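You operate a simulated robot arm through the tools that you are given. There is no shell and no other tool. Be economical: measure what you need, move in short steps, check, and stop when the job is done.

You are at the controls of a simulated two-armed robot. One attempt, no reset.

Task
Put the tag that says "D54" from the open counter at the end of the slat wall on the cream chipped tile there and the tag labelled "N32" on the top of the far table. Put the green stub brush from the open counter at the end of the slat wall on the plate of the suction box and the purple stub brush on the far half of the side table. Take the sink plug and put it on the counter under the bottles cabinet. Close the left bottles door. Shut the padded drawer. Any order will do.

The check looks at the end state, three seconds after you hand in, the way a careful person would. Anything else that was tipped, shoved, dropped, spilled or broken makes it a failure.

Robot
Two 6-joint arms with two-finger grippers on one trunk, on a base that drives. Base frame: it is fixed to the floor where the robot stands at the start and does not move with it; the origin is under the middle of the robot, x ahead of it, y to its left, z up; the surface under the hand at the start is at about z = 880. Lengths are in mm, angles in degrees, forces in N, time in s.
The left shoulder is at the start at [30, 178, 1038], the right one opposite. With the tool pointing down near the work surface each hand reaches from about 420 to 840 mm from the robot's upright axis, wherever it stands, measured 20 degrees to its own side. Places, roughly: chipped tile (8x8x2 cm) [700, 100, 900]; counter under the bottles cabinet [700, -1400, 900]; far half of the side table [-1300, 0, 800]; left bottles door [700, -1700, 1700]; padded drawer [400, 2500, 700]; plate of the suction box (13x14 cm) [640, 420, 940]; sink plug (6x6x5 cm) [800, -400, 900]; stub brush [500, 250, 1000]; tag [500, 250, 1000]; top of the far table [-3600, -400, 1000]. Payload 2.54 kg a hand.
The tool frame of a hand sits at the grasp point between the pads (the TCP): z along the fingers, y along the line on which they close. The tips reach 30 mm beyond it. Largest opening 116 mm; the body of the gripper starts 95 mm behind the TCP.
Orientation is told as [roll, pitch, yaw] about the base's x, y, z axes, in that order, counted from this pose: with the fingers straight down and closing along the base's y, the tool's x points along the base's -x, its y along +y and its z along -z.

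Tools
- The arms move only by the tool play_rows. It takes "left_targets", "right_targets" or both (then of equal length, played together; a hand with none holds still); each is a list of rows, each a list of 3 entries, a list of its own where there are three numbers: the shift along the base's x, y, z in mm, then the turn, a rotation vector about the base's x, y, z in degrees, then the finger opening in mm, from 0 to 116. In form: [[[tx, ty, tz], [ax, ay, az], jaw], ...]. A call has 1 to 10 rows; each row shifts and turns the commanded pose from where the row before left it. Each row takes 0.2 s and may step no farther than 50 mm and 8.6 degrees from the row before; otherwise, or with a gripper value out of range, the whole call is refused. Where a pose cannot be reached the arm comes as near as it can. A force on the tool above 40 N (or 10 N above the force at the start of the call, whichever is more), or a blocked arm, ends the call early, and 0.2 s more pass. Each finger travels about 153 mm/s and halts on what it meets, pressing with about 30 N; the grip force reading is that of the motor and also rises with nothing between the fingers. The clock runs only during rows and for 0.2 s after the last one: add rows that do not move to give the fingers time. It gives the time, the measured TCP pose, the force on the tool (base axes), the opening and the grip force at its end, in the units of the frame above (readings bear some noise), with the torque about the TCP (base axes, N m) and any sound that the robot's microphone picked up.
- Cameras (640 x 400 px; columns grow to the right, rows downward): "scene" is now at [52.9, 8.5, 1759.7]; the picture's right is [0.14, -0.99, 0.00], its down [-0.81, -0.11, -0.58] and it looks along [0.57, 0.08, -0.82] (base axes); focal length 286 px, centre (320, 200). "left" rides on the left gripper at [69, 15, -122] in its tool frame; the picture's right is [-0.21, 0.98, 0.00], its down [-0.83, -0.18, -0.53] and it looks along [-0.52, -0.11, 0.85] (tool axes); focal length 251 px, centre (320, 200). "right" rides on the right gripper at [69, -15, -122] in its tool frame; the picture's right is [0.21, 0.98, 0.00], its down [-0.83, 0.18, -0.53] and it looks along [-0.52, 0.11, 0.85] (tool axes); focal length 251 px, centre (320, 200). There is no depth. A picture from a camera that has moved, and an enlarged one, comes with that camera's place and axes in the base frame and with its lens. The place of the scene camera against the robot may be out by one fixed shift of up to 18 mm in any direction.
- camera(camera): a new picture of that camera. It takes no simulated time.
- move_column(by): slides the trunk up (or, below 0, down) by that many mm; the arms and the scene camera ride with it, the base frame stays. It gives what a move gives, with no picture.
- base_move(legs): drives the robot by 1 to 6 legs, each [ahead, left, turn to the left] in mm, mm and degrees, along the robot's own axes; the way and the turn of a leg run together, so that a leg with both is an arc; at most 1500 mm and 180 degrees a leg. The arms and the cameras ride along, it lands a little off, and it stops where it bumps. It gives what a move gives.
- pan_tilt(pan, tilt): turns the head with the scene camera to pan (to the left, within 143 degrees either way) and tilt (down, from -29 to 69), counted from straight ahead of the robot. It gives what a move gives.
- enlarge(camera, box): a new picture of the part [left, top, right, bottom] of that camera's present view, enlarged. It takes no simulated time.
- job_done(): hands the job in; it is judged then, once.

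Work in short steps. Places have to be worked out from the pictures, the camera data and where the tool is seen: move nearer, look again, correct. Check each grasp and each placing, and mend what went wrong. You have 186 turns and 158 pictures in all, those below and enlarged ones among them. Open the grippers and draw the arms clear of the work before you hand the job in, unless the task says otherwise.

The tools are called as a command line: name --argument value ..., lists and objects as JSON in quotes. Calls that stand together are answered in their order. play_rows: Moves the arms, as the interface text tells. Its arguments: {"type":"object","properties":{"left_targets":{"type":"array","items":{"type":"array"}},"right_targets":{"type":"array","items":{"type":"array"}}},"required":[]} The other tools are called the same way: move_column (by) slides the trunk up or down; base_move (legs) drives the base; pan_tilt (pan, tilt) turns the head that bears the scene camera; camera (camera) takes a picture; enlarge (camera, box) takes an enlarged picture of a part of a camera's view; job_done () hands the job in.

At the start:

```text
time: 0.0
left_tcp_pos: [410.1, 270.4, 1213.0]
left_tcp_rot: [0.1, -0.1, 0.0]
left_wrist_force: [0.7, -0.5, 0.4]
left_ft_torque: [-0.03, 0.01, -0.03]
left_width: 116.0
left_grasp_force: 0.2
right_tcp_pos: [425.9, -50.7, 1209.5]
right_tcp_rot: [0.0, -0.1, 0.0]
right_wrist_force: [0.3, -0.4, -0.5]
right_ft_torque: [0.02, -0.03, -0.01]
right_width: 115.8
right_grasp_force: 0.0
trunk travel left (down, up): [-250.0, 290.0]
robot x, y, heading: [2.0, -1.7, 0.1]
head pan, tilt: [8.0, 54.7]
```

scene: 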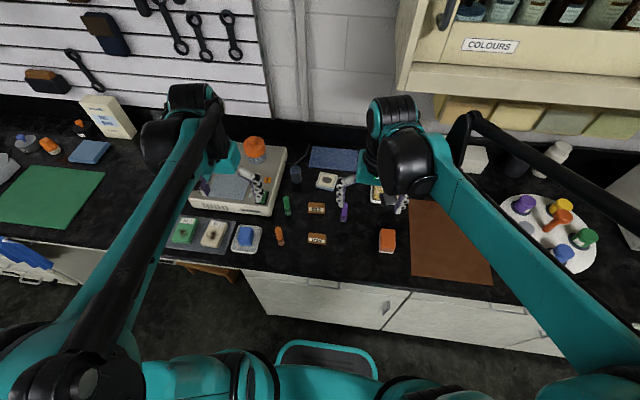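
right: 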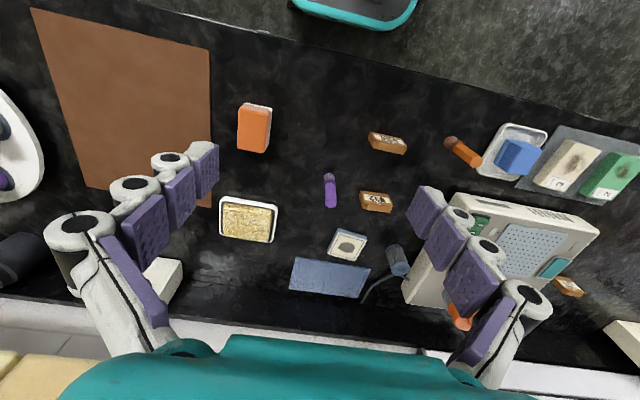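
left: 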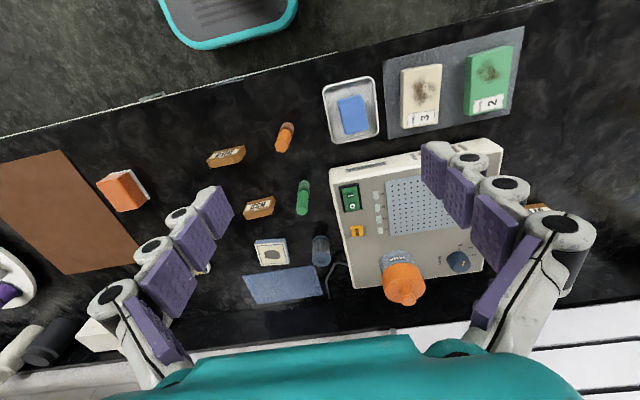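

The counter shows tags, stub brushes, a chipped tile and the suction box. I enlarge the views to read the tags and see the state of things.

enlarge --camera "left" --box '[180, 90, 400, 310]'

enlarge --camera "right" --box '[280, 110, 500, 310]'

enlarge --camera "scene" --box '[180, 120, 420, 270]'

```text
1.82 times, centred on (290, 200) of left
camera zoom: at [341.7, 286.4, 1336.1], right [0.22, 0.98, 0.0], down [0.82, -0.18, 0.54], along [0.52, -0.12, -0.84], focal length 457 px, centre (374, 200)
```

zoom: 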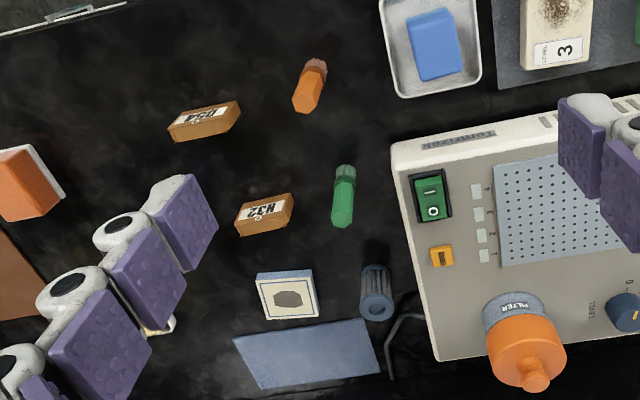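

```text
2.00 times, centred on (390, 210) of right
camera zoom: at [356.4, -66.3, 1330.6], right [-0.21, 0.98, 0.0], down [0.83, 0.18, 0.53], along [0.52, 0.11, -0.85], focal length 503 px, centre (180, 180)
```

zoom: 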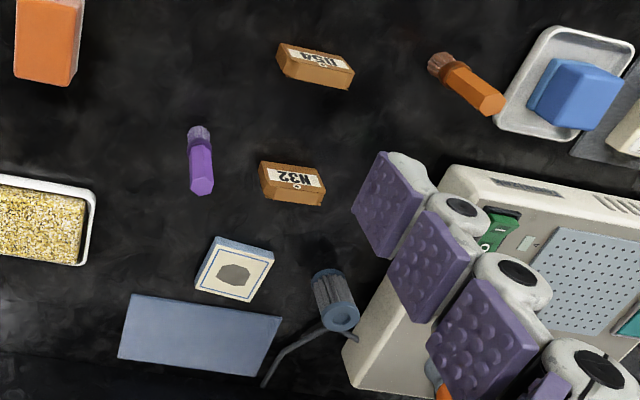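

```text
2.67 times, centred on (300, 195) of scene
camera zoom: at [52.9, 8.5, 1759.7], right [0.14, -0.99, 0.0], down [-0.81, -0.11, -0.58], along [0.57, 0.08, -0.82], focal length 762 px, centre (373, 213)
```

zoom: 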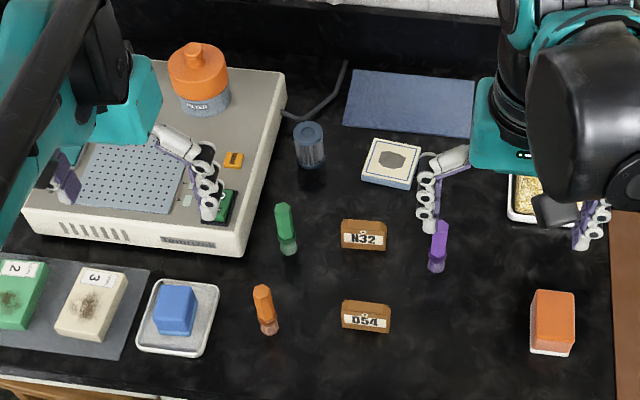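

Tags lie near D54≈(492,79) and N32≈(615,100); brushes stand upright. I clear the right hand to its side and bring the left above D54 for a closer look.

play_rows --left_targets '[[[20, -40, -40], [0, 0, 0], 116], [[15, -40, -30], [0, 0, 0], 116], [[15, -40, -30], [0, 0, 0], 116], [[15, -40, -20], [0, 0, 0], 116], [[15, -25, 0], [0, 0, 0], 116]]' --right_targets '[[[0, -45, 0], [0, 0, 0], 116], [[0, -45, 0], [0, 0, 0], 116], [[0, -45, 0], [0, 0, 0], 116], [[0, -45, 0], [0, 0, 0], 116], [[0, 0, 0], [0, 0, 0], 116]]'

camera --camera "left"

camera --camera "scene"

```text
refused: row 1 steps farther than a row can; nothing moved
```

```text
151 pictures are left
camera left: at [341.7, 286.4, 1336.1], right [0.22, 0.98, 0.0], down [0.82, -0.18, 0.54], along [0.52, -0.12, -0.84], focal length 251 px, centre (320, 200)
```

left: 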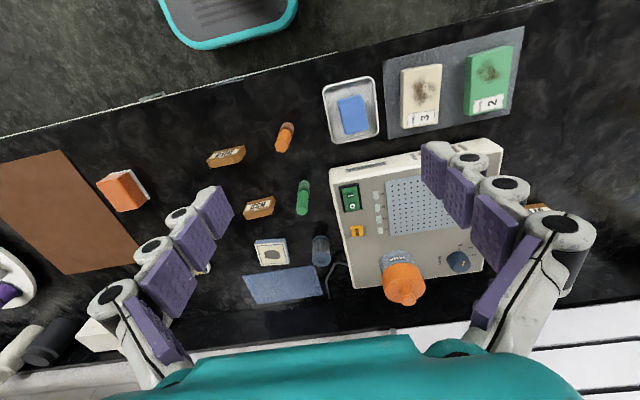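

```text
150 pictures are left
camera scene: at [52.9, 8.5, 1759.7], right [0.14, -0.99, 0.0], down [-0.81, -0.11, -0.58], along [0.57, 0.08, -0.82], focal length 286 px, centre (320, 200)
```

scene: 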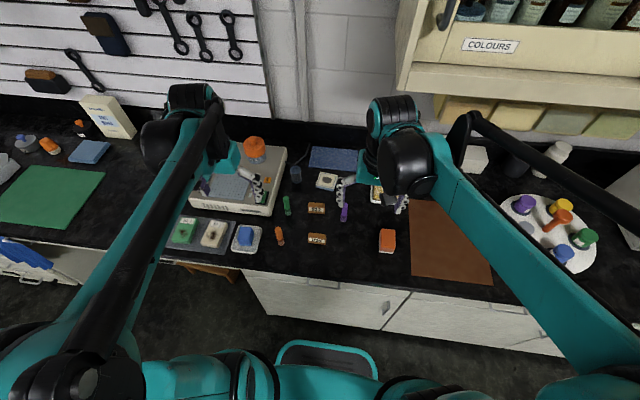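

The row was too long; I redo it with shorter steps.

play_rows --left_targets '[[[12, -28, -30], [0, 0, 0], 116], [[12, -28, -30], [0, 0, 0], 116], [[12, -28, -30], [0, 0, 0], 116], [[12, -28, -30], [0, 0, 0], 116], [[12, -28, 0], [0, 0, 0], 116], [[12, -28, 0], [0, 0, 0], 116], [[10, -17, 0], [0, 0, 0], 116]]' --right_targets '[[[0, -45, 0], [0, 0, 0], 116], [[0, -45, 0], [0, 0, 0], 116], [[0, -45, 0], [0, 0, 0], 116], [[0, -45, 0], [0, 0, 0], 116], [[0, 0, 0], [0, 0, 0], 116], [[0, 0, 0], [0, 0, 0], 116], [[0, 0, 0], [0, 0, 0], 116]]'

camera --camera "left"

```text
time: 1.6
left_tcp_pos: [491.7, 85.7, 1093.2]
left_tcp_rot: [0.0, -0.1, 0.0]
left_wrist_force: [0.3, 0.4, 0.0]
left_ft_torque: [0.01, -0.02, 0.05]
left_width: 115.7
left_grasp_force: 0.1
right_tcp_pos: [426.6, -233.2, 1209.1]
right_tcp_rot: [0.0, 0.0, 0.0]
right_wrist_force: [-1.0, -0.4, 0.0]
right_ft_torque: [0.03, -0.01, -0.01]
right_width: 116.0
right_grasp_force: 0.0
trunk travel left (down, up): [-250.0, 290.0]
robot x, y, heading: [0.7, 1.1, -0.0]
head pan, tilt: [8.0, 54.7]
```

```text
149 pictures are left
camera left: at [423.9, 100.8, 1216.5], right [0.22, 0.98, 0.0], down [0.82, -0.18, 0.54], along [0.52, -0.12, -0.84], focal length 251 px, centre (320, 200)
```

left: 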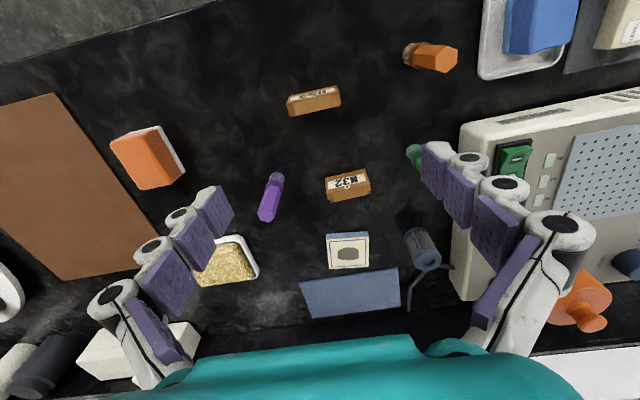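

D54 estimates at about (482,80), long side along y (~61 mm). I descend above it and look again.

play_rows --left_targets '[[[-5, -3, -40], [0, 0, 0], 116], [[-5, -3, -40], [0, 0, 0], 116], [[0, 0, -40], [0, 0, 0], 116]]'

camera --camera "left"

enlarge --camera "scene" --box '[240, 160, 400, 260]'

```text
time: 2.4
left_tcp_pos: [484.2, 79.1, 974.0]
left_tcp_rot: [0.0, -0.1, -0.1]
left_wrist_force: [-0.5, 0.4, 0.3]
left_ft_torque: [0.01, 0.03, -0.02]
left_width: 115.7
left_grasp_force: 0.0
right_tcp_pos: [427.4, -232.7, 1207.1]
right_tcp_rot: [0.0, 0.1, 0.0]
right_wrist_force: [1.0, 0.1, 0.4]
right_ft_torque: [-0.01, 0.01, 0.01]
right_width: 116.3
right_grasp_force: 0.0
trunk travel left (down, up): [-250.0, 290.0]
robot x, y, heading: [0.9, 1.4, 0.1]
head pan, tilt: [8.0, 54.7]
```

```text
148 pictures are left
camera left: at [414.8, 95.1, 1096.6], right [0.22, 0.98, 0.0], down [0.82, -0.18, 0.54], along [0.52, -0.12, -0.84], focal length 251 px, centre (320, 200)
```

left: 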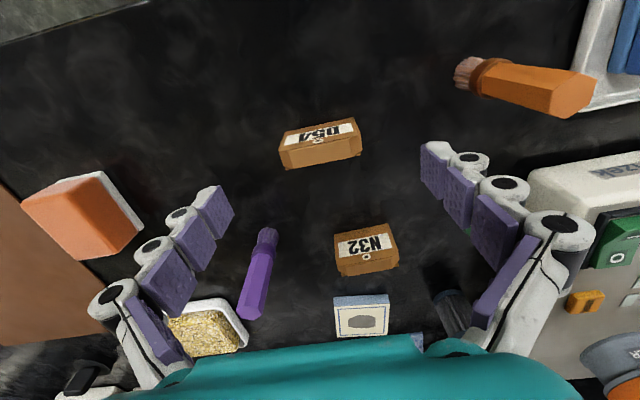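

```text
4.00 times, centred on (320, 210) of scene
camera zoom: at [54.9, 8.2, 1759.6], right [0.14, -0.99, 0.0], down [-0.81, -0.11, -0.58], along [0.57, 0.08, -0.82], focal length 1144 px, centre (320, 160)
```

zoom: 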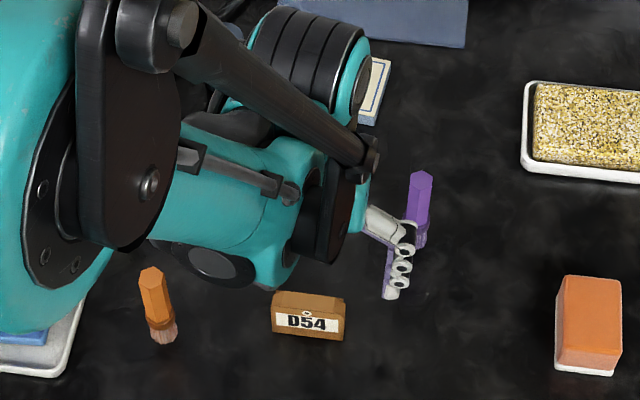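

Top sits around z≈920, centre (485,80); the tool is on it. I go down to z≈918 and close along y.

play_rows --left_targets '[[[1, 1, -28], [0, 0, 0], 116], [[0, 0, -28], [0, 0, 0], 116], [[0, 0, 0], [0, 0, 0], 90], [[0, 0, 0], [0, 0, 0], 60], [[0, 0, 0], [0, 0, 0], 50], [[0, 0, 0], [0, 0, 0], 50]]'

camera --camera "left"

```text
time: 3.8
left_tcp_pos: [483.8, 80.9, 917.7]
left_tcp_rot: [0.0, -0.1, 0.0]
left_wrist_force: [-1.6, 0.2, 1.7]
left_ft_torque: [0.02, 0.02, -0.03]
left_width: 58.5
left_grasp_force: 29.8
right_tcp_pos: [426.2, -233.3, 1207.6]
right_tcp_rot: [0.0, 0.0, -0.1]
right_wrist_force: [0.2, -0.2, 0.3]
right_ft_torque: [-0.01, 0.0, -0.02]
right_width: 116.0
right_grasp_force: 0.1
trunk travel left (down, up): [-250.0, 290.0]
robot x, y, heading: [-1.9, 1.1, -0.1]
head pan, tilt: [8.0, 54.7]
```

```text
146 pictures are left
camera left: at [415.1, 96.2, 1041.4], right [0.22, 0.98, 0.0], down [0.82, -0.18, 0.54], along [0.52, -0.12, -0.84], focal length 251 px, centre (320, 200)
```

left: 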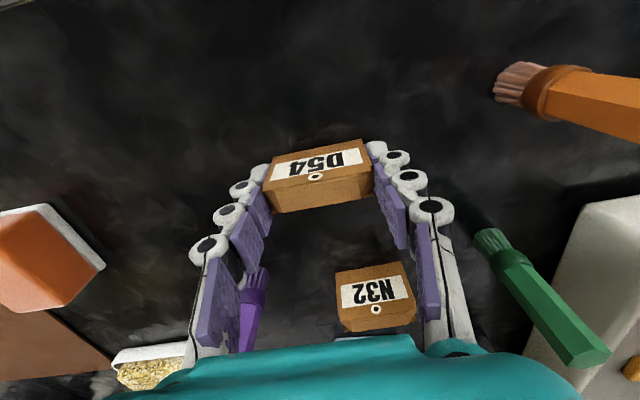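

Grasp held at 58.5 mm. I lift and move toward the chipped tile.

play_rows --left_targets '[[[0, 0, 45], [0, 0, 0], 50], [[0, 0, 45], [0, 0, 0], 50], [[0, 0, 40], [0, 0, 0], 50], [[45, 0, 0], [0, 0, 0], 50], [[45, 0, 0], [0, 0, 0], 50], [[45, 0, 0], [0, 0, 0], 50], [[45, 0, 0], [0, 0, 0], 50], [[0, 0, 0], [0, 0, 0], 50]]'

camera --camera "left"

```text
time: 5.6
left_tcp_pos: [662.5, 80.7, 1047.5]
left_tcp_rot: [0.0, -0.2, -0.1]
left_wrist_force: [-1.2, 0.8, -0.7]
left_ft_torque: [0.01, -0.03, 0.0]
left_width: 58.2
left_grasp_force: 30.0
right_tcp_pos: [426.2, -231.2, 1208.9]
right_tcp_rot: [0.0, -0.1, 0.1]
right_wrist_force: [-0.1, 0.2, -0.2]
right_ft_torque: [0.02, -0.04, -0.01]
right_width: 116.0
right_grasp_force: 0.1
trunk travel left (down, up): [-250.0, 290.0]
robot x, y, heading: [-3.1, -2.0, 0.2]
head pan, tilt: [8.0, 54.7]
```

```text
145 pictures are left
camera left: at [593.2, 96.7, 1171.3], right [0.22, 0.98, 0.0], down [0.82, -0.18, 0.54], along [0.52, -0.12, -0.84], focal length 251 px, centre (320, 200)
```

left: 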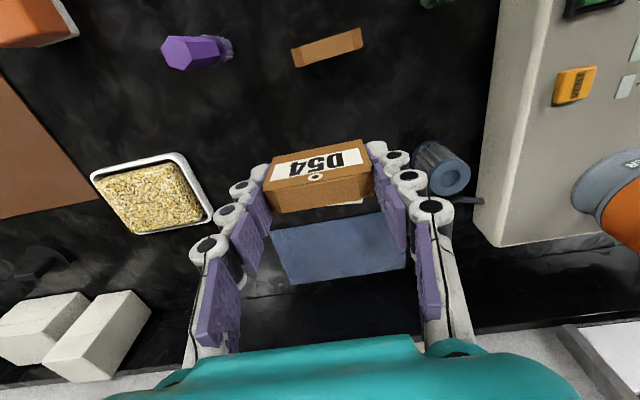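

The tile from three views is at about (729,78), top z≈900. I align and lower to just above it.

play_rows --left_targets '[[[34, -1, 0], [0, 0, 0], 50], [[33, -1, 0], [0, 0, 0], 50], [[0, 0, -45], [0, 0, 0], 50], [[0, 0, -45], [0, 0, 0], 50], [[0, 0, 0], [0, 0, 0], 50]]'

enlarge --camera "left" --box '[200, 80, 440, 280]'

enlarge --camera "scene" --box '[240, 130, 400, 230]'

```text
time: 6.8
left_tcp_pos: [729.3, 77.8, 957.6]
left_tcp_rot: [0.0, -0.2, -0.1]
left_wrist_force: [-0.4, 0.3, -1.1]
left_ft_torque: [0.02, -0.02, 0.02]
left_width: 58.2
left_grasp_force: 30.2
right_tcp_pos: [425.6, -232.6, 1209.9]
right_tcp_rot: [0.0, -0.1, 0.0]
right_wrist_force: [0.6, 0.0, 0.1]
right_ft_torque: [-0.02, -0.02, 0.01]
right_width: 116.0
right_grasp_force: 0.2
trunk travel left (down, up): [-250.0, 290.0]
robot x, y, heading: [-1.2, -0.5, -0.1]
head pan, tilt: [8.0, 54.7]
```

```text
2.00 times, centred on (320, 180) of left
camera zoom: at [660.9, 93.5, 1081.2], right [0.22, 0.98, 0.0], down [0.82, -0.18, 0.54], along [0.52, -0.12, -0.84], focal length 503 px, centre (320, 240)
```

zoom: 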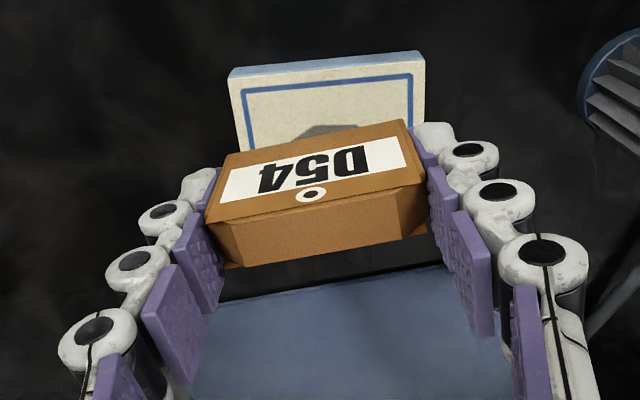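

```text
4.00 times, centred on (320, 180) of scene
camera zoom: at [52.1, 8.4, 1759.7], right [0.14, -0.99, 0.0], down [-0.81, -0.11, -0.58], along [0.57, 0.08, -0.82], focal length 1144 px, centre (320, 280)
```

zoom: 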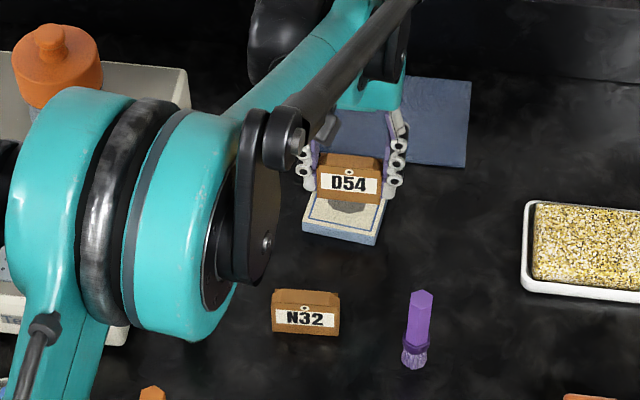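

The tag is over the tile, slightly toward its front; I shift +8 mm and lower gently until contact.

play_rows --left_targets '[[[8, 2, -6], [0, 0, 0], 50], [[0, 0, -6], [0, 0, 0], 50], [[0, 0, -3], [0, 0, 0], 50], [[0, 0, -3], [0, 0, 0], 50], [[0, 0, -2], [0, 0, 0], 50], [[0, 0, 0], [0, 0, 0], 50]]'

enlarge --camera "left" --box '[200, 80, 440, 280]'

```text
time: 8.2
left_tcp_pos: [737.7, 80.2, 937.4]
left_tcp_rot: [0.0, -0.2, 0.0]
left_wrist_force: [0.2, -0.6, -0.9]
left_ft_torque: [-0.02, -0.02, -0.02]
left_width: 58.4
left_grasp_force: 30.1
right_tcp_pos: [426.2, -232.3, 1208.8]
right_tcp_rot: [-0.1, -0.1, -0.1]
right_wrist_force: [-0.2, 0.3, -0.1]
right_ft_torque: [0.03, 0.02, -0.03]
right_width: 115.9
right_grasp_force: 0.1
trunk travel left (down, up): [-250.0, 290.0]
robot x, y, heading: [2.4, 1.4, -0.1]
head pan, tilt: [8.0, 54.7]
```

```text
2.00 times, centred on (320, 180) of left
camera zoom: at [669.7, 95.9, 1060.3], right [0.22, 0.98, 0.0], down [0.82, -0.18, 0.54], along [0.52, -0.12, -0.84], focal length 503 px, centre (320, 240)
```

zoom: 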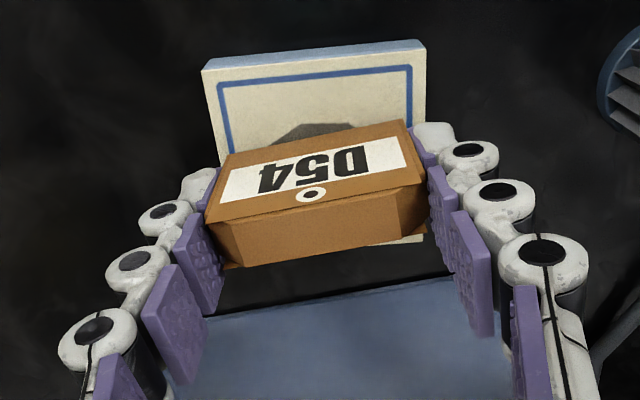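

No contact force yet; I keep lowering in 2 mm steps.

play_rows --left_targets '[[[0, 0, -2], [0, 0, 0], 50], [[0, 0, -2], [0, 0, 0], 50], [[0, 0, -1], [0, 0, 0], 50], [[0, 0, 0], [0, 0, 0], 50]]'

```text
time: 9.2
left_tcp_pos: [737.0, 80.0, 932.7]
left_tcp_rot: [0.0, -0.3, -0.1]
left_wrist_force: [6.8, -0.8, 25.1]
left_ft_torque: [0.01, -0.16, -0.01]
left_width: 58.6
left_grasp_force: 30.1
right_tcp_pos: [423.8, -232.0, 1208.5]
right_tcp_rot: [0.0, -0.1, 0.0]
right_wrist_force: [0.3, 0.8, 0.2]
right_ft_torque: [0.0, 0.01, -0.02]
right_width: 116.0
right_grasp_force: 0.1
trunk travel left (down, up): [-250.0, 290.0]
robot x, y, heading: [-2.8, 3.3, 0.0]
head pan, tilt: [8.0, 54.7]
```

Contact (25 N). I ease up 1.5 mm, open to 95 and rise.

play_rows --left_targets '[[[0, 0, 1.5], [0, 0, 0], 50], [[0, 0, 0], [0, 0, 0], 70], [[0, 0, 0], [0, 0, 0], 95], [[0, 0, 0], [0, 0, 0], 95], [[0, 0, 45], [0, 0, 0], 95], [[0, 0, 45], [0, 0, 0], 95], [[-45, 0, 20], [0, 0, 0], 95], [[-45, 0, 0], [0, 0, 0], 95], [[-45, 0, 0], [0, 0, 0], 95]]'

camera --camera "left"

```text
time: 11.2
left_tcp_pos: [601.7, 81.5, 1045.3]
left_tcp_rot: [0.0, -0.2, 0.0]
left_wrist_force: [-1.4, -1.6, 1.2]
left_ft_torque: [0.02, -0.05, 0.01]
left_width: 94.9
left_grasp_force: 0.0
right_tcp_pos: [425.2, -231.9, 1209.2]
right_tcp_rot: [0.1, -0.1, 0.0]
right_wrist_force: [-1.0, 0.3, -0.8]
right_ft_torque: [0.0, -0.03, 0.0]
right_width: 115.7
right_grasp_force: 0.1
trunk travel left (down, up): [-250.0, 290.0]
robot x, y, heading: [1.6, 1.8, -0.1]
head pan, tilt: [8.0, 54.7]
```

```text
141 pictures are left
camera left: at [532.0, 96.4, 1167.8], right [0.22, 0.98, 0.0], down [0.82, -0.18, 0.54], along [0.52, -0.12, -0.84], focal length 251 px, centre (320, 200)
```

left: 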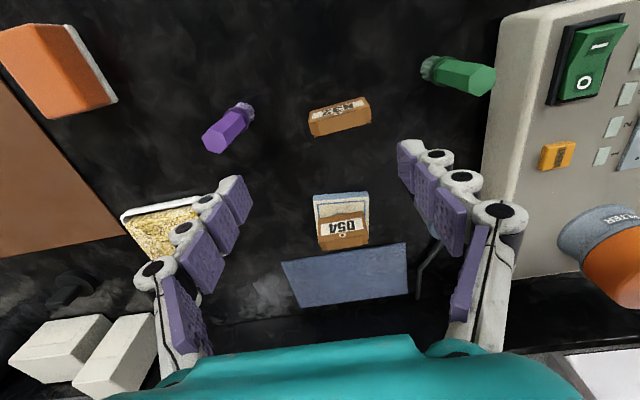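

D54 stands on the tile. The green brush stands at ≈(580,200), top ≈975, near the box wall, so I turn the left hand 90° to close along x while going above it.

play_rows --left_targets '[[[-2, 12, 2], [0, 0, 8.5], 95], [[-2, 12, 2], [0, 0, 8.5], 95], [[-2, 12, 2], [0, 0, 8.5], 95], [[-2, 12, 2], [0, 0, 8.5], 95], [[-2, 12, 2], [0, 0, 8.5], 95], [[-2, 12, 2], [0, 0, 8.5], 95], [[-2, 12, 2], [0, 0, 8.5], 80], [[-2, 12, 2], [0, 0, 8.5], 80], [[-2, 12, 2], [0, 0, 8.5], 80], [[-3, 10, 0], [0, 0, 8.5], 80]]'

play_rows --left_targets '[[[0, 0, 0], [0, 0, 5], 80], [[0, 0, 0], [0, 0, 0], 80]]'

camera --camera "left"

```text
time: 13.4
left_tcp_pos: [582.8, 200.0, 1061.0]
left_tcp_rot: [0.0, -0.2, 85.1]
left_wrist_force: [0.4, 0.5, 0.0]
left_ft_torque: [-0.01, 0.02, 0.0]
left_width: 80.0
left_grasp_force: 0.2
right_tcp_pos: [426.1, -232.7, 1209.2]
right_tcp_rot: [0.1, 0.1, 0.1]
right_wrist_force: [0.2, -0.3, 0.7]
right_ft_torque: [0.03, 0.03, 0.01]
right_width: 116.1
right_grasp_force: 0.0
trunk travel left (down, up): [-250.0, 290.0]
robot x, y, heading: [-0.4, 2.0, 0.0]
head pan, tilt: [8.0, 54.7]
```

```text
time: 14.0
left_tcp_pos: [581.2, 198.8, 1060.9]
left_tcp_rot: [0.0, 0.0, 90.0]
left_wrist_force: [-0.7, -0.1, -0.7]
left_ft_torque: [0.0, -0.01, 0.03]
left_width: 80.0
left_grasp_force: 0.1
right_tcp_pos: [426.1, -232.2, 1209.7]
right_tcp_rot: [0.0, 0.0, 0.0]
right_wrist_force: [0.0, -0.3, -0.5]
right_ft_torque: [0.03, 0.02, -0.03]
right_width: 115.9
right_grasp_force: 0.1
trunk travel left (down, up): [-250.0, 290.0]
robot x, y, heading: [-0.4, 0.3, 0.0]
head pan, tilt: [8.0, 54.7]
```

```text
140 pictures are left
camera left: at [567.4, 129.7, 1184.6], right [-0.98, 0.21, 0.0], down [0.18, 0.82, 0.54], along [0.12, 0.52, -0.84], focal length 251 px, centre (320, 200)
```

left: 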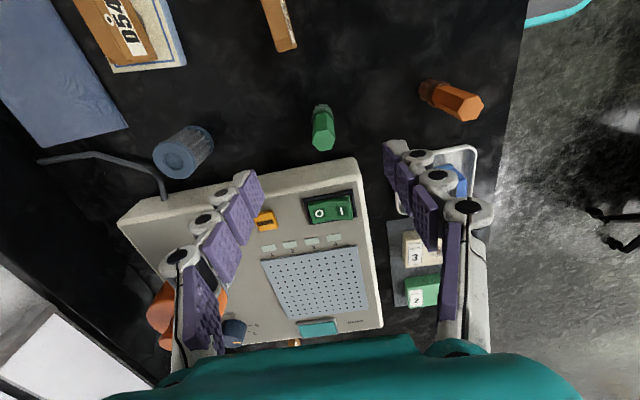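

The brush is directly under the tool at ≈(581,197). I lower to z≈945 and close.

play_rows --left_targets '[[[0, -1, -40], [0, 0, 0], 80], [[0, 0, -40], [0, 0, 0], 80], [[0, 0, -36], [0, 0, 0], 80], [[0, 0, 0], [0, 0, 0], 55], [[0, 0, 0], [0, 0, 0], 30], [[0, 0, 0], [0, 0, 0], 10], [[0, 0, 0], [0, 0, 0], 10]]'

camera --camera "left"

```text
time: 15.6
left_tcp_pos: [582.7, 199.2, 944.3]
left_tcp_rot: [0.1, -0.2, 89.9]
left_wrist_force: [-1.3, -0.2, -0.1]
left_ft_torque: [-0.01, 0.02, 0.01]
left_width: 22.5
left_grasp_force: 29.9
right_tcp_pos: [426.9, -231.2, 1209.3]
right_tcp_rot: [0.0, 0.0, -0.1]
right_wrist_force: [-0.7, 0.3, -0.7]
right_ft_torque: [0.0, 0.01, 0.0]
right_width: 116.1
right_grasp_force: 0.0
trunk travel left (down, up): [-250.0, 290.0]
robot x, y, heading: [4.3, -0.7, 0.2]
head pan, tilt: [8.0, 54.7]
```

```text
139 pictures are left
camera left: at [567.5, 128.7, 1068.3], right [-0.98, 0.22, 0.0], down [0.18, 0.82, 0.54], along [0.12, 0.52, -0.84], focal length 251 px, centre (320, 200)
```

left: 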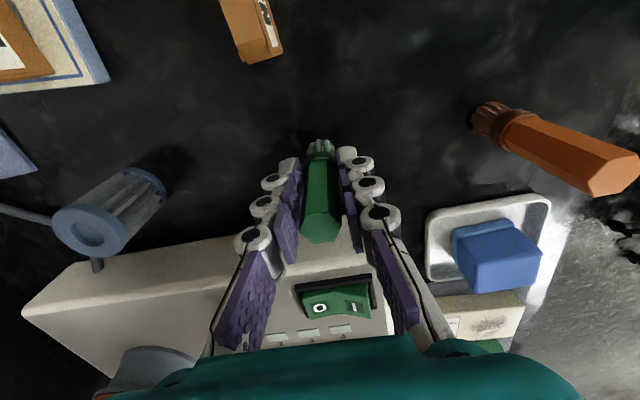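

Brush gripped (22.5 mm). I lift and carry it over the perforated plate.

play_rows --left_targets '[[[0, 0, 40], [0, 0, 0], 10], [[0, 0, 40], [0, 0, 0], 10], [[0, 0, 40], [0, 0, 0], 10], [[10, 40, 0], [0, 0, 0], 10], [[10, 40, 0], [0, 0, 0], 10], [[10, 40, 0], [0, 0, 0], 10], [[10, 40, 0], [0, 0, 0], 10], [[10, 40, 0], [0, 0, 0], 10], [[7, 24, 0], [0, 0, 0], 10], [[0, 0, 0], [0, 0, 0], 10]]'

camera --camera "left"

enlarge --camera "scene" --box '[150, 120, 310, 220]'

```text
time: 17.8
left_tcp_pos: [639.2, 421.0, 1065.2]
left_tcp_rot: [-0.2, -0.1, 89.9]
left_wrist_force: [-1.1, -0.5, -0.9]
left_ft_torque: [-0.01, -0.01, 0.0]
left_width: 22.4
left_grasp_force: 29.7
right_tcp_pos: [426.3, -232.9, 1208.6]
right_tcp_rot: [0.0, 0.0, 0.1]
right_wrist_force: [1.1, -0.2, 0.2]
right_ft_torque: [0.0, -0.01, -0.02]
right_width: 115.8
right_grasp_force: 0.0
trunk travel left (down, up): [-250.0, 290.0]
robot x, y, heading: [2.8, 0.6, 0.1]
head pan, tilt: [8.0, 54.7]
```

```text
138 pictures are left
camera left: at [624.7, 353.3, 1188.8], right [-0.98, 0.22, 0.0], down [0.18, 0.82, 0.54], along [0.12, 0.52, -0.84], focal length 251 px, centre (320, 200)
```

left: 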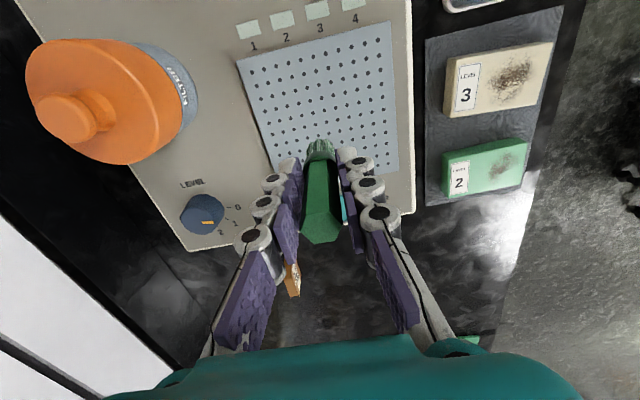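

```text
4.00 times, centred on (230, 170) of scene
camera zoom: at [52.7, 8.0, 1759.7], right [0.14, -0.99, 0.0], down [-0.81, -0.11, -0.58], along [0.57, 0.08, -0.82], focal length 1144 px, centre (680, 320)
```

zoom: 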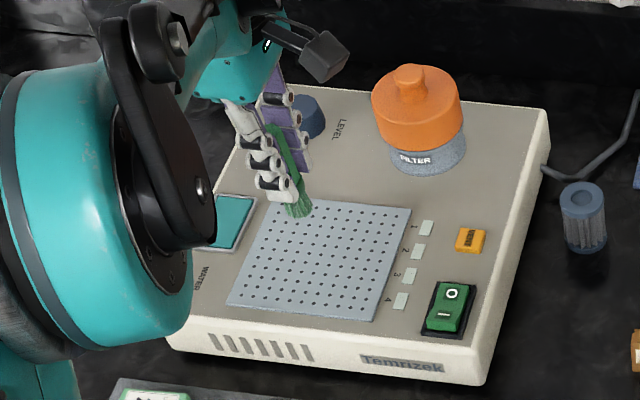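

Two views put the plate centre at ≈(632,401), z≈955. I shift back 20 mm in y and lower in steps.

play_rows --left_targets '[[[-6, -20, 0], [0, 0, 0], 10], [[0, 0, -15], [0, 0, 0], 10], [[0, 0, -10], [0, 0, 0], 10], [[0, 0, -5], [0, 0, 0], 10], [[0, 0, 0], [0, 0, 0], 10]]'

camera --camera "left"

```text
time: 19.0
left_tcp_pos: [633.3, 402.5, 1034.6]
left_tcp_rot: [0.0, -0.1, 89.9]
left_wrist_force: [0.0, 0.4, -0.9]
left_ft_torque: [0.0, -0.01, -0.04]
left_width: 22.6
left_grasp_force: 30.0
right_tcp_pos: [426.7, -232.3, 1208.5]
right_tcp_rot: [0.0, 0.0, 0.0]
right_wrist_force: [0.2, 0.1, -1.0]
right_ft_torque: [0.01, 0.03, 0.03]
right_width: 116.0
right_grasp_force: 0.1
trunk travel left (down, up): [-250.0, 290.0]
robot x, y, heading: [-0.6, 1.9, -0.4]
head pan, tilt: [8.0, 54.7]
```

```text
136 pictures are left
camera left: at [618.8, 332.7, 1158.7], right [-0.98, 0.22, 0.0], down [0.18, 0.82, 0.54], along [0.12, 0.52, -0.84], focal length 251 px, centre (320, 200)
```

left: 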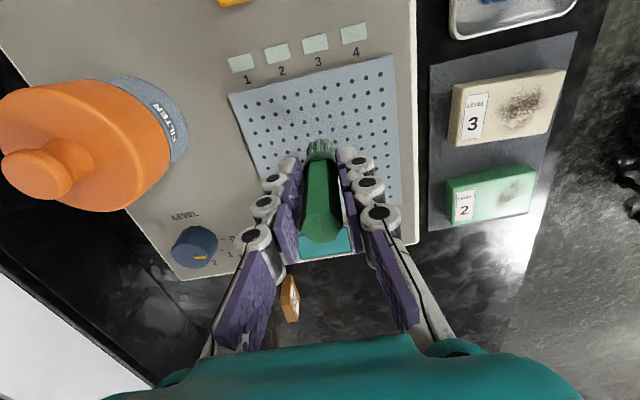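

Over the plate still with clearance; I lower gradually.

play_rows --left_targets '[[[0, 0, -3], [0, 0, 0], 10], [[0, 0, -3], [0, 0, 0], 10], [[0, 0, -2], [0, 0, 0], 10], [[0, 0, -2], [0, 0, 0], 10]]'

```text
time: 20.0
left_tcp_pos: [633.4, 401.7, 1025.0]
left_tcp_rot: [0.0, -0.1, 90.0]
left_wrist_force: [-0.2, 0.9, -0.9]
left_ft_torque: [-0.02, -0.02, 0.0]
left_width: 22.5
left_grasp_force: 30.3
right_tcp_pos: [425.9, -232.3, 1208.8]
right_tcp_rot: [0.0, 0.1, 0.1]
right_wrist_force: [0.7, -0.4, -0.3]
right_ft_torque: [-0.01, 0.01, -0.05]
right_width: 116.0
right_grasp_force: 0.1
trunk travel left (down, up): [-250.0, 290.0]
robot x, y, heading: [1.2, -0.4, -0.0]
head pan, tilt: [8.0, 54.7]
```

No contact yet; continuing in 2 mm steps.

play_rows --left_targets '[[[0, 0, -2], [0, 0, 0], 10], [[0, 0, -2], [0, 0, 0], 10], [[0, 0, -2], [0, 0, 0], 10], [[0, 0, -2], [0, 0, 0], 10]]'

```text
time: 21.0
left_tcp_pos: [634.6, 402.4, 1016.7]
left_tcp_rot: [0.1, 0.0, 89.9]
left_wrist_force: [-0.2, 0.2, 0.1]
left_ft_torque: [-0.01, 0.02, -0.02]
left_width: 22.2
left_grasp_force: 30.0
right_tcp_pos: [426.7, -232.4, 1209.0]
right_tcp_rot: [0.0, 0.0, 0.1]
right_wrist_force: [-0.2, 0.4, -0.4]
right_ft_torque: [-0.04, -0.04, -0.02]
right_width: 115.7
right_grasp_force: 0.1
trunk travel left (down, up): [-250.0, 290.0]
robot x, y, heading: [-3.1, 0.0, -0.1]
head pan, tilt: [8.0, 54.7]
```

play_rows --left_targets '[[[0, 0, -2], [0, 0, 0], 10], [[0, 0, -2], [0, 0, 0], 10], [[0, 0, -2], [0, 0, 0], 10], [[0, 0, -1], [0, 0, 0], 10]]'

enlarge --camera "left" --box '[220, 80, 420, 280]'

```text
time: 22.0
left_tcp_pos: [632.3, 400.0, 1012.0]
left_tcp_rot: [-0.1, -0.2, 89.9]
left_wrist_force: [5.6, 2.2, 23.9]
left_ft_torque: [0.2, -0.3, -0.02]
left_width: 22.6
left_grasp_force: 29.6
right_tcp_pos: [425.9, -232.8, 1210.2]
right_tcp_rot: [0.0, -0.2, 0.0]
right_wrist_force: [-0.5, 0.5, 0.1]
right_ft_torque: [0.0, 0.01, 0.01]
right_width: 116.0
right_grasp_force: 0.1
trunk travel left (down, up): [-250.0, 290.0]
robot x, y, heading: [-1.9, -1.2, 0.0]
head pan, tilt: [8.0, 54.7]
```

```text
2.00 times, centred on (320, 180) of left
camera zoom: at [617.9, 332.0, 1135.2], right [-0.98, 0.22, 0.0], down [0.18, 0.82, 0.54], along [0.12, 0.52, -0.84], focal length 503 px, centre (320, 240)
```

zoom: 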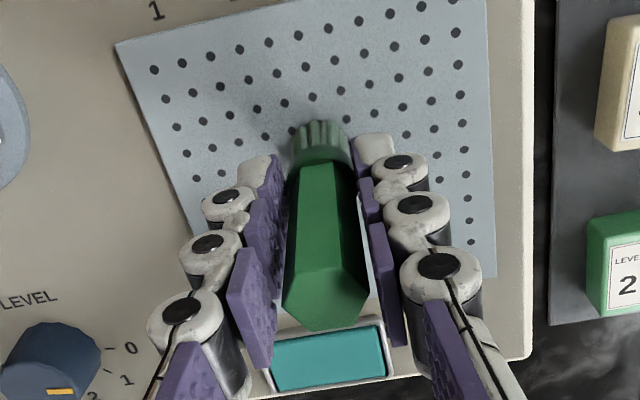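

Contact on the plate. I ease up 2.5 mm, open evenly and rise.

play_rows --left_targets '[[[0, 0, 2.5], [0, 0, 0], 10], [[0, 0, 0], [0, 0, 0], 30], [[0, 0, 0], [0, 0, 0], 60], [[0, 0, 0], [0, 0, 0], 70], [[0, 0, 40], [0, 0, 0], 70], [[0, 0, 40], [0, 0, 0], 70], [[0, 0, 40], [0, 0, 0], 70], [[-20, -40, 0], [0, 0, 0], 70], [[-20, -40, 0], [0, 0, 0], 70]]'

camera --camera "left"

camera --camera "right"

```text
time: 24.0
left_tcp_pos: [594.5, 320.5, 1132.9]
left_tcp_rot: [-0.1, -0.3, 89.9]
left_wrist_force: [0.5, 1.8, 0.9]
left_ft_torque: [0.01, 0.0, -0.01]
left_width: 70.0
left_grasp_force: 0.1
right_tcp_pos: [426.1, -231.4, 1209.0]
right_tcp_rot: [0.0, 0.0, 0.0]
right_wrist_force: [0.2, -0.5, 0.2]
right_ft_torque: [0.0, -0.02, 0.02]
right_width: 116.0
right_grasp_force: 0.0
trunk travel left (down, up): [-250.0, 290.0]
robot x, y, heading: [3.4, 0.1, 0.4]
head pan, tilt: [8.0, 54.7]
```

```text
134 pictures are left
camera left: at [578.6, 250.5, 1257.1], right [-0.98, 0.21, 0.0], down [0.18, 0.82, 0.54], along [0.12, 0.52, -0.84], focal length 251 px, centre (320, 200)
```

left: 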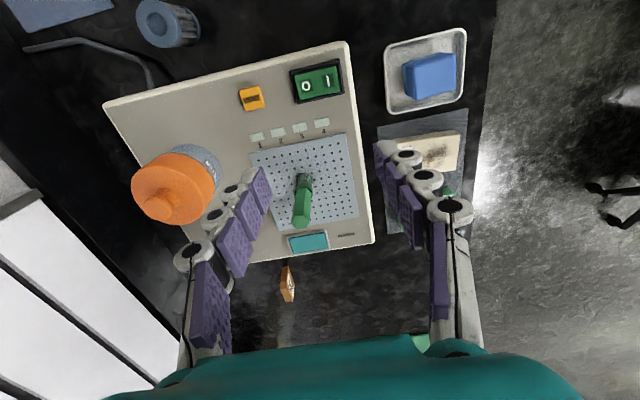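

```text
133 pictures are left
camera right: at [355.5, -247.4, 1330.3], right [-0.21, 0.98, 0.0], down [0.83, 0.18, 0.53], along [0.52, 0.12, -0.85], focal length 251 px, centre (320, 200)
```

right: 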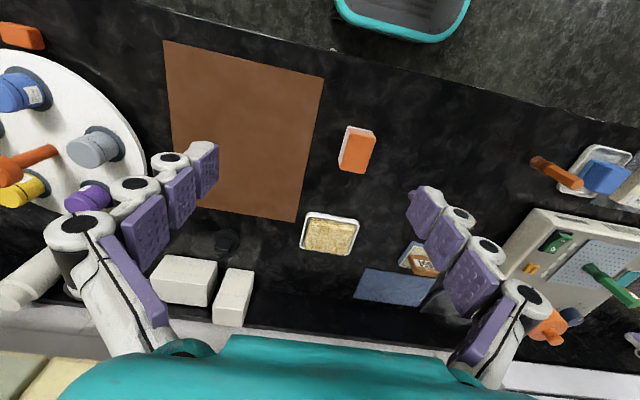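

Green brush stands on the plate. A dark item near (766,-368) looks like the sink plug; I enlarge.

enlarge --camera "right" --box '[140, 200, 300, 330]'

play_rows --right_targets '[[[40, -20, 0], [0, 0, 0], 116], [[40, -20, 0], [0, 0, 0], 116], [[40, -20, -20], [0, 0, 0], 116], [[40, -20, -20], [0, 0, 0], 116], [[40, -20, -20], [0, 0, 0], 116], [[40, -20, -20], [0, 0, 0], 116]]'

camera --camera "right"

```text
3.08 times, centred on (220, 265) of right
camera zoom: at [355.5, -247.4, 1330.3], right [-0.21, 0.98, 0.0], down [0.83, 0.18, 0.53], along [0.52, 0.12, -0.85], focal length 774 px, centre (628, 0)
```

zoom: 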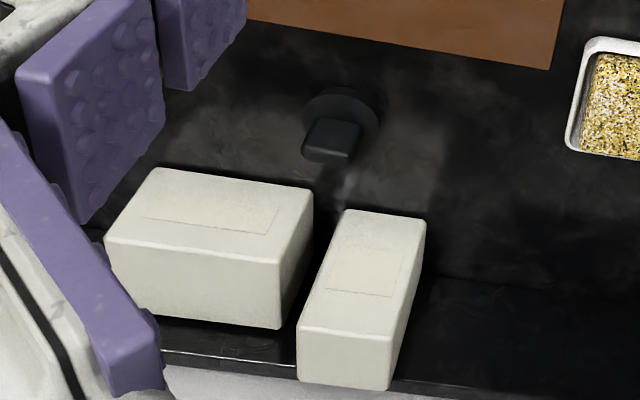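

```text
time: 25.6
left_tcp_pos: [555.6, 332.7, 1143.7]
left_tcp_rot: [-1.4, 0.5, 89.8]
left_wrist_force: [-1.0, 0.6, 0.4]
left_ft_torque: [-0.06, -0.08, 0.01]
left_width: 69.6
left_grasp_force: 0.0
right_tcp_pos: [622.0, -331.0, 1151.5]
right_tcp_rot: [-0.4, -0.6, 0.5]
right_wrist_force: [1.1, 0.0, 0.0]
right_ft_torque: [0.0, -0.03, 0.01]
right_width: 116.0
right_grasp_force: 0.1
trunk travel left (down, up): [-250.0, 290.0]
robot x, y, heading: [-19.8, 4.3, -0.1]
head pan, tilt: [8.0, 54.7]
stopped in row 6 (right hand): the arm was blocked; the commanded pose is now the measured one
```

```text
131 pictures are left
camera right: at [549.3, -344.9, 1272.7], right [-0.22, 0.97, -0.01], down [0.82, 0.19, 0.54], along [0.53, 0.11, -0.84], focal length 251 px, centre (320, 200)
```

right: 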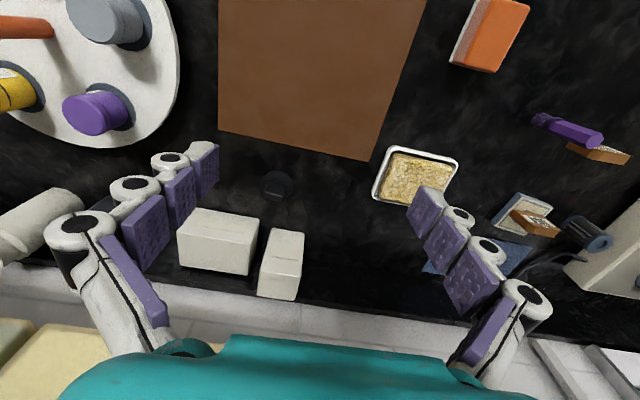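

The right arm was blocked, and the base got nudged 20 mm — likely the overhanging cabinet. I back off and look at the scene.

play_rows --right_targets '[[[-40, 10, 0], [0, 0, 0], 116], [[-40, 10, 0], [0, 0, 0], 116]]'

pan_tilt --pan -35 --tilt 25

camera --camera "scene"

```text
time: 26.2
left_tcp_pos: [579.2, 329.5, 1135.6]
left_tcp_rot: [-0.4, 0.0, 90.3]
left_wrist_force: [-1.7, 0.8, 0.7]
left_ft_torque: [-0.1, -0.15, -0.02]
left_width: 70.1
left_grasp_force: 0.1
right_tcp_pos: [570.9, -319.7, 1134.3]
right_tcp_rot: [0.1, 0.2, 0.5]
right_wrist_force: [-1.8, 0.6, 0.8]
right_ft_torque: [-0.05, -0.2, 0.01]
right_width: 116.1
right_grasp_force: 0.2
trunk travel left (down, up): [-250.0, 290.0]
robot x, y, heading: [-7.7, 2.8, 0.1]
head pan, tilt: [8.0, 54.7]
```

```text
time: 27.3
left_tcp_pos: [584.4, 324.1, 1132.3]
left_tcp_rot: [0.0, -0.2, 90.0]
left_wrist_force: [0.2, 0.2, 0.0]
left_ft_torque: [0.0, 0.02, -0.02]
left_width: 70.0
left_grasp_force: 0.0
right_tcp_pos: [574.5, -323.9, 1130.7]
right_tcp_rot: [0.2, 0.5, 0.3]
right_wrist_force: [1.0, -0.2, 0.0]
right_ft_torque: [0.0, 0.0, 0.01]
right_width: 116.0
right_grasp_force: 0.1
trunk travel left (down, up): [-250.0, 290.0]
robot x, y, heading: [-11.0, 6.4, 0.1]
head pan, tilt: [-35.0, 25.0]
```

```text
130 pictures are left
camera scene: at [47.4, -51.7, 1803.2], right [-0.57, -0.82, 0.0], down [-0.35, 0.24, -0.91], along [0.74, -0.52, -0.42], focal length 286 px, centre (320, 200)
```

scene: 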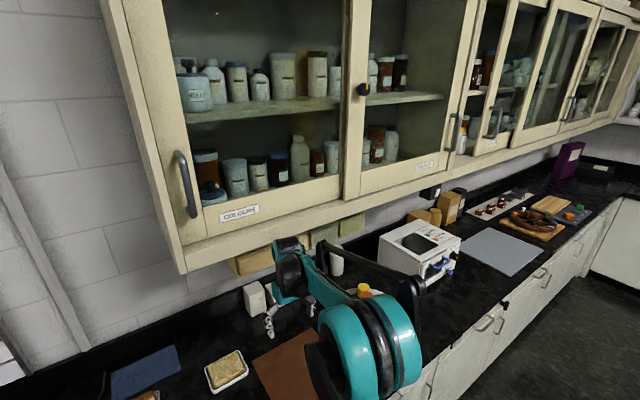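

The overhead cabinet blocks a high forearm, so I'll come in low. First I retract the left hand and turn it back, and lower the right hand to z≈1000 (clear counter beneath).

play_rows --left_targets '[[[-18, 0, 5], [0, 0, -8.5], 70], [[-18, 0, 5], [0, 0, -8.5], 70], [[-18, 0, 5], [0, 0, -8.5], 70], [[-18, 0, 5], [0, 0, -8.5], 70], [[-18, 0, 5], [0, 0, -8.5], 70], [[-18, 0, 5], [0, 0, -8.5], 70], [[-18, 0, 5], [0, 0, -8.5], 70], [[-18, 0, 5], [0, 0, -8.5], 70], [[-18, 0, 5], [0, 0, -8.5], 70], [[-5, 0, 5], [0, 0, -8.5], 70]]' --right_targets '[[[-20, 0, -20], [0, 0, 0], 116], [[-20, 0, -20], [0, 0, 0], 116], [[-20, 0, -20], [0, 0, 0], 116], [[-10, 0, -20], [0, 0, 0], 116], [[0, 0, -20], [0, 0, 0], 116], [[0, 0, -20], [0, 0, 0], 116], [[0, 0, 0], [0, 0, 0], 116], [[0, 0, 0], [0, 0, 0], 116], [[0, 0, 0], [0, 0, 0], 116], [[0, 0, 0], [0, 0, 0], 116]]'

camera --camera "right"

camera --camera "scene"

```text
time: 29.5
left_tcp_pos: [417.0, 324.4, 1183.2]
left_tcp_rot: [-0.1, -0.1, 4.9]
left_wrist_force: [-0.5, 1.1, -0.1]
left_ft_torque: [-0.01, 0.01, -0.01]
left_width: 69.8
left_grasp_force: 0.0
right_tcp_pos: [502.7, -323.6, 1008.7]
right_tcp_rot: [0.1, 0.6, 0.5]
right_wrist_force: [0.3, -0.8, 0.8]
right_ft_torque: [-0.04, -0.01, 0.0]
right_width: 116.3
right_grasp_force: 0.1
trunk travel left (down, up): [-250.0, 290.0]
robot x, y, heading: [-9.0, 2.7, 0.1]
head pan, tilt: [-35.0, 25.0]
```

```text
129 pictures are left
camera right: at [434.8, -338.9, 1130.8], right [-0.22, 0.98, 0.01], down [0.83, 0.19, 0.53], along [0.51, 0.12, -0.85], focal length 251 px, centre (320, 200)
```

right: 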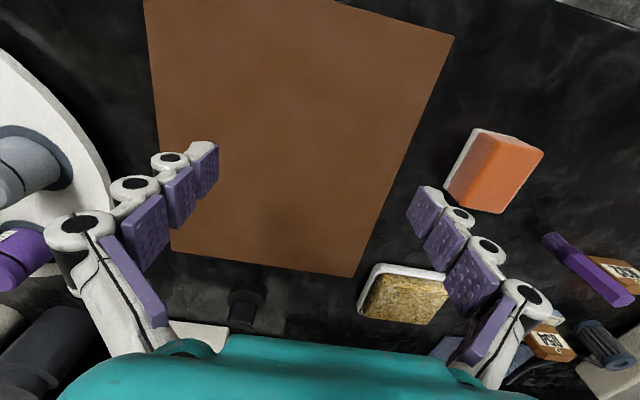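

```text
128 pictures are left
camera scene: at [47.3, -51.5, 1803.3], right [-0.57, -0.82, 0.0], down [-0.35, 0.24, -0.91], along [0.74, -0.52, -0.42], focal length 286 px, centre (320, 200)
```

scene: 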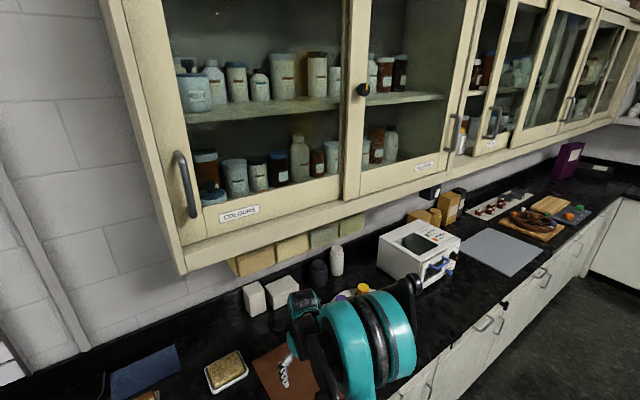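

The plug's at about (768,-371). I raise the right hand a bit and pull it back, then drive 120 mm to the right so the plug is in reach.

play_rows --right_targets '[[[-20, 0, 30], [0, 0, 0], 116], [[-20, 20, 30], [0, 0, 0], 116], [[-20, 20, 20], [0, 0, 0], 116]]'

base_move --legs '[[0, -120, 0]]'

camera --camera "right"

```text
time: 30.3
left_tcp_pos: [415.9, 324.1, 1182.5]
left_tcp_rot: [-0.1, -0.3, 5.1]
left_wrist_force: [-0.5, 0.1, -0.6]
left_ft_torque: [-0.02, -0.03, -0.06]
left_width: 70.1
left_grasp_force: 0.1
right_tcp_pos: [442.1, -284.0, 1089.3]
right_tcp_rot: [0.2, 0.4, 0.4]
right_wrist_force: [0.1, 0.4, -0.8]
right_ft_torque: [-0.03, -0.04, -0.03]
right_width: 116.1
right_grasp_force: 0.0
trunk travel left (down, up): [-250.0, 290.0]
robot x, y, heading: [-12.4, 2.4, -0.1]
head pan, tilt: [-35.0, 25.0]
```

```text
time: 31.5
left_tcp_pos: [417.5, 204.4, 1183.5]
left_tcp_rot: [-0.1, -0.1, 4.9]
left_wrist_force: [-0.7, -0.4, 0.3]
left_ft_torque: [0.03, 0.03, -0.03]
left_width: 69.7
left_grasp_force: 0.0
right_tcp_pos: [443.9, -403.4, 1087.7]
right_tcp_rot: [0.2, 0.6, 0.5]
right_wrist_force: [-0.3, -1.1, -0.7]
right_ft_torque: [0.02, 0.0, 0.0]
right_width: 116.3
right_grasp_force: 0.1
trunk travel left (down, up): [-250.0, 290.0]
robot x, y, heading: [-7.6, -118.6, 0.1]
head pan, tilt: [-35.0, 25.0]
```

```text
127 pictures are left
camera right: at [374.9, -418.7, 1209.9], right [-0.22, 0.98, 0.01], down [0.83, 0.19, 0.53], along [0.51, 0.12, -0.85], focal length 251 px, centre (320, 200)
```

right: 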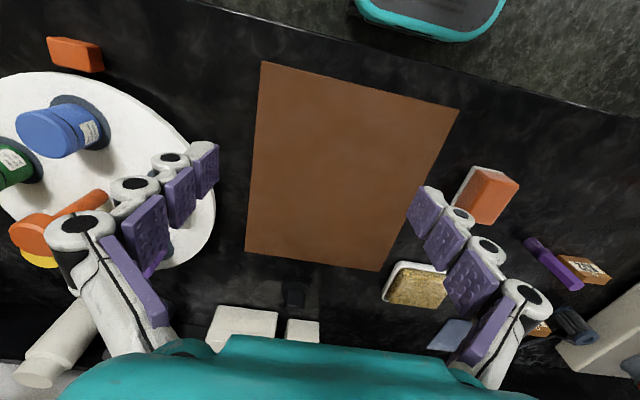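

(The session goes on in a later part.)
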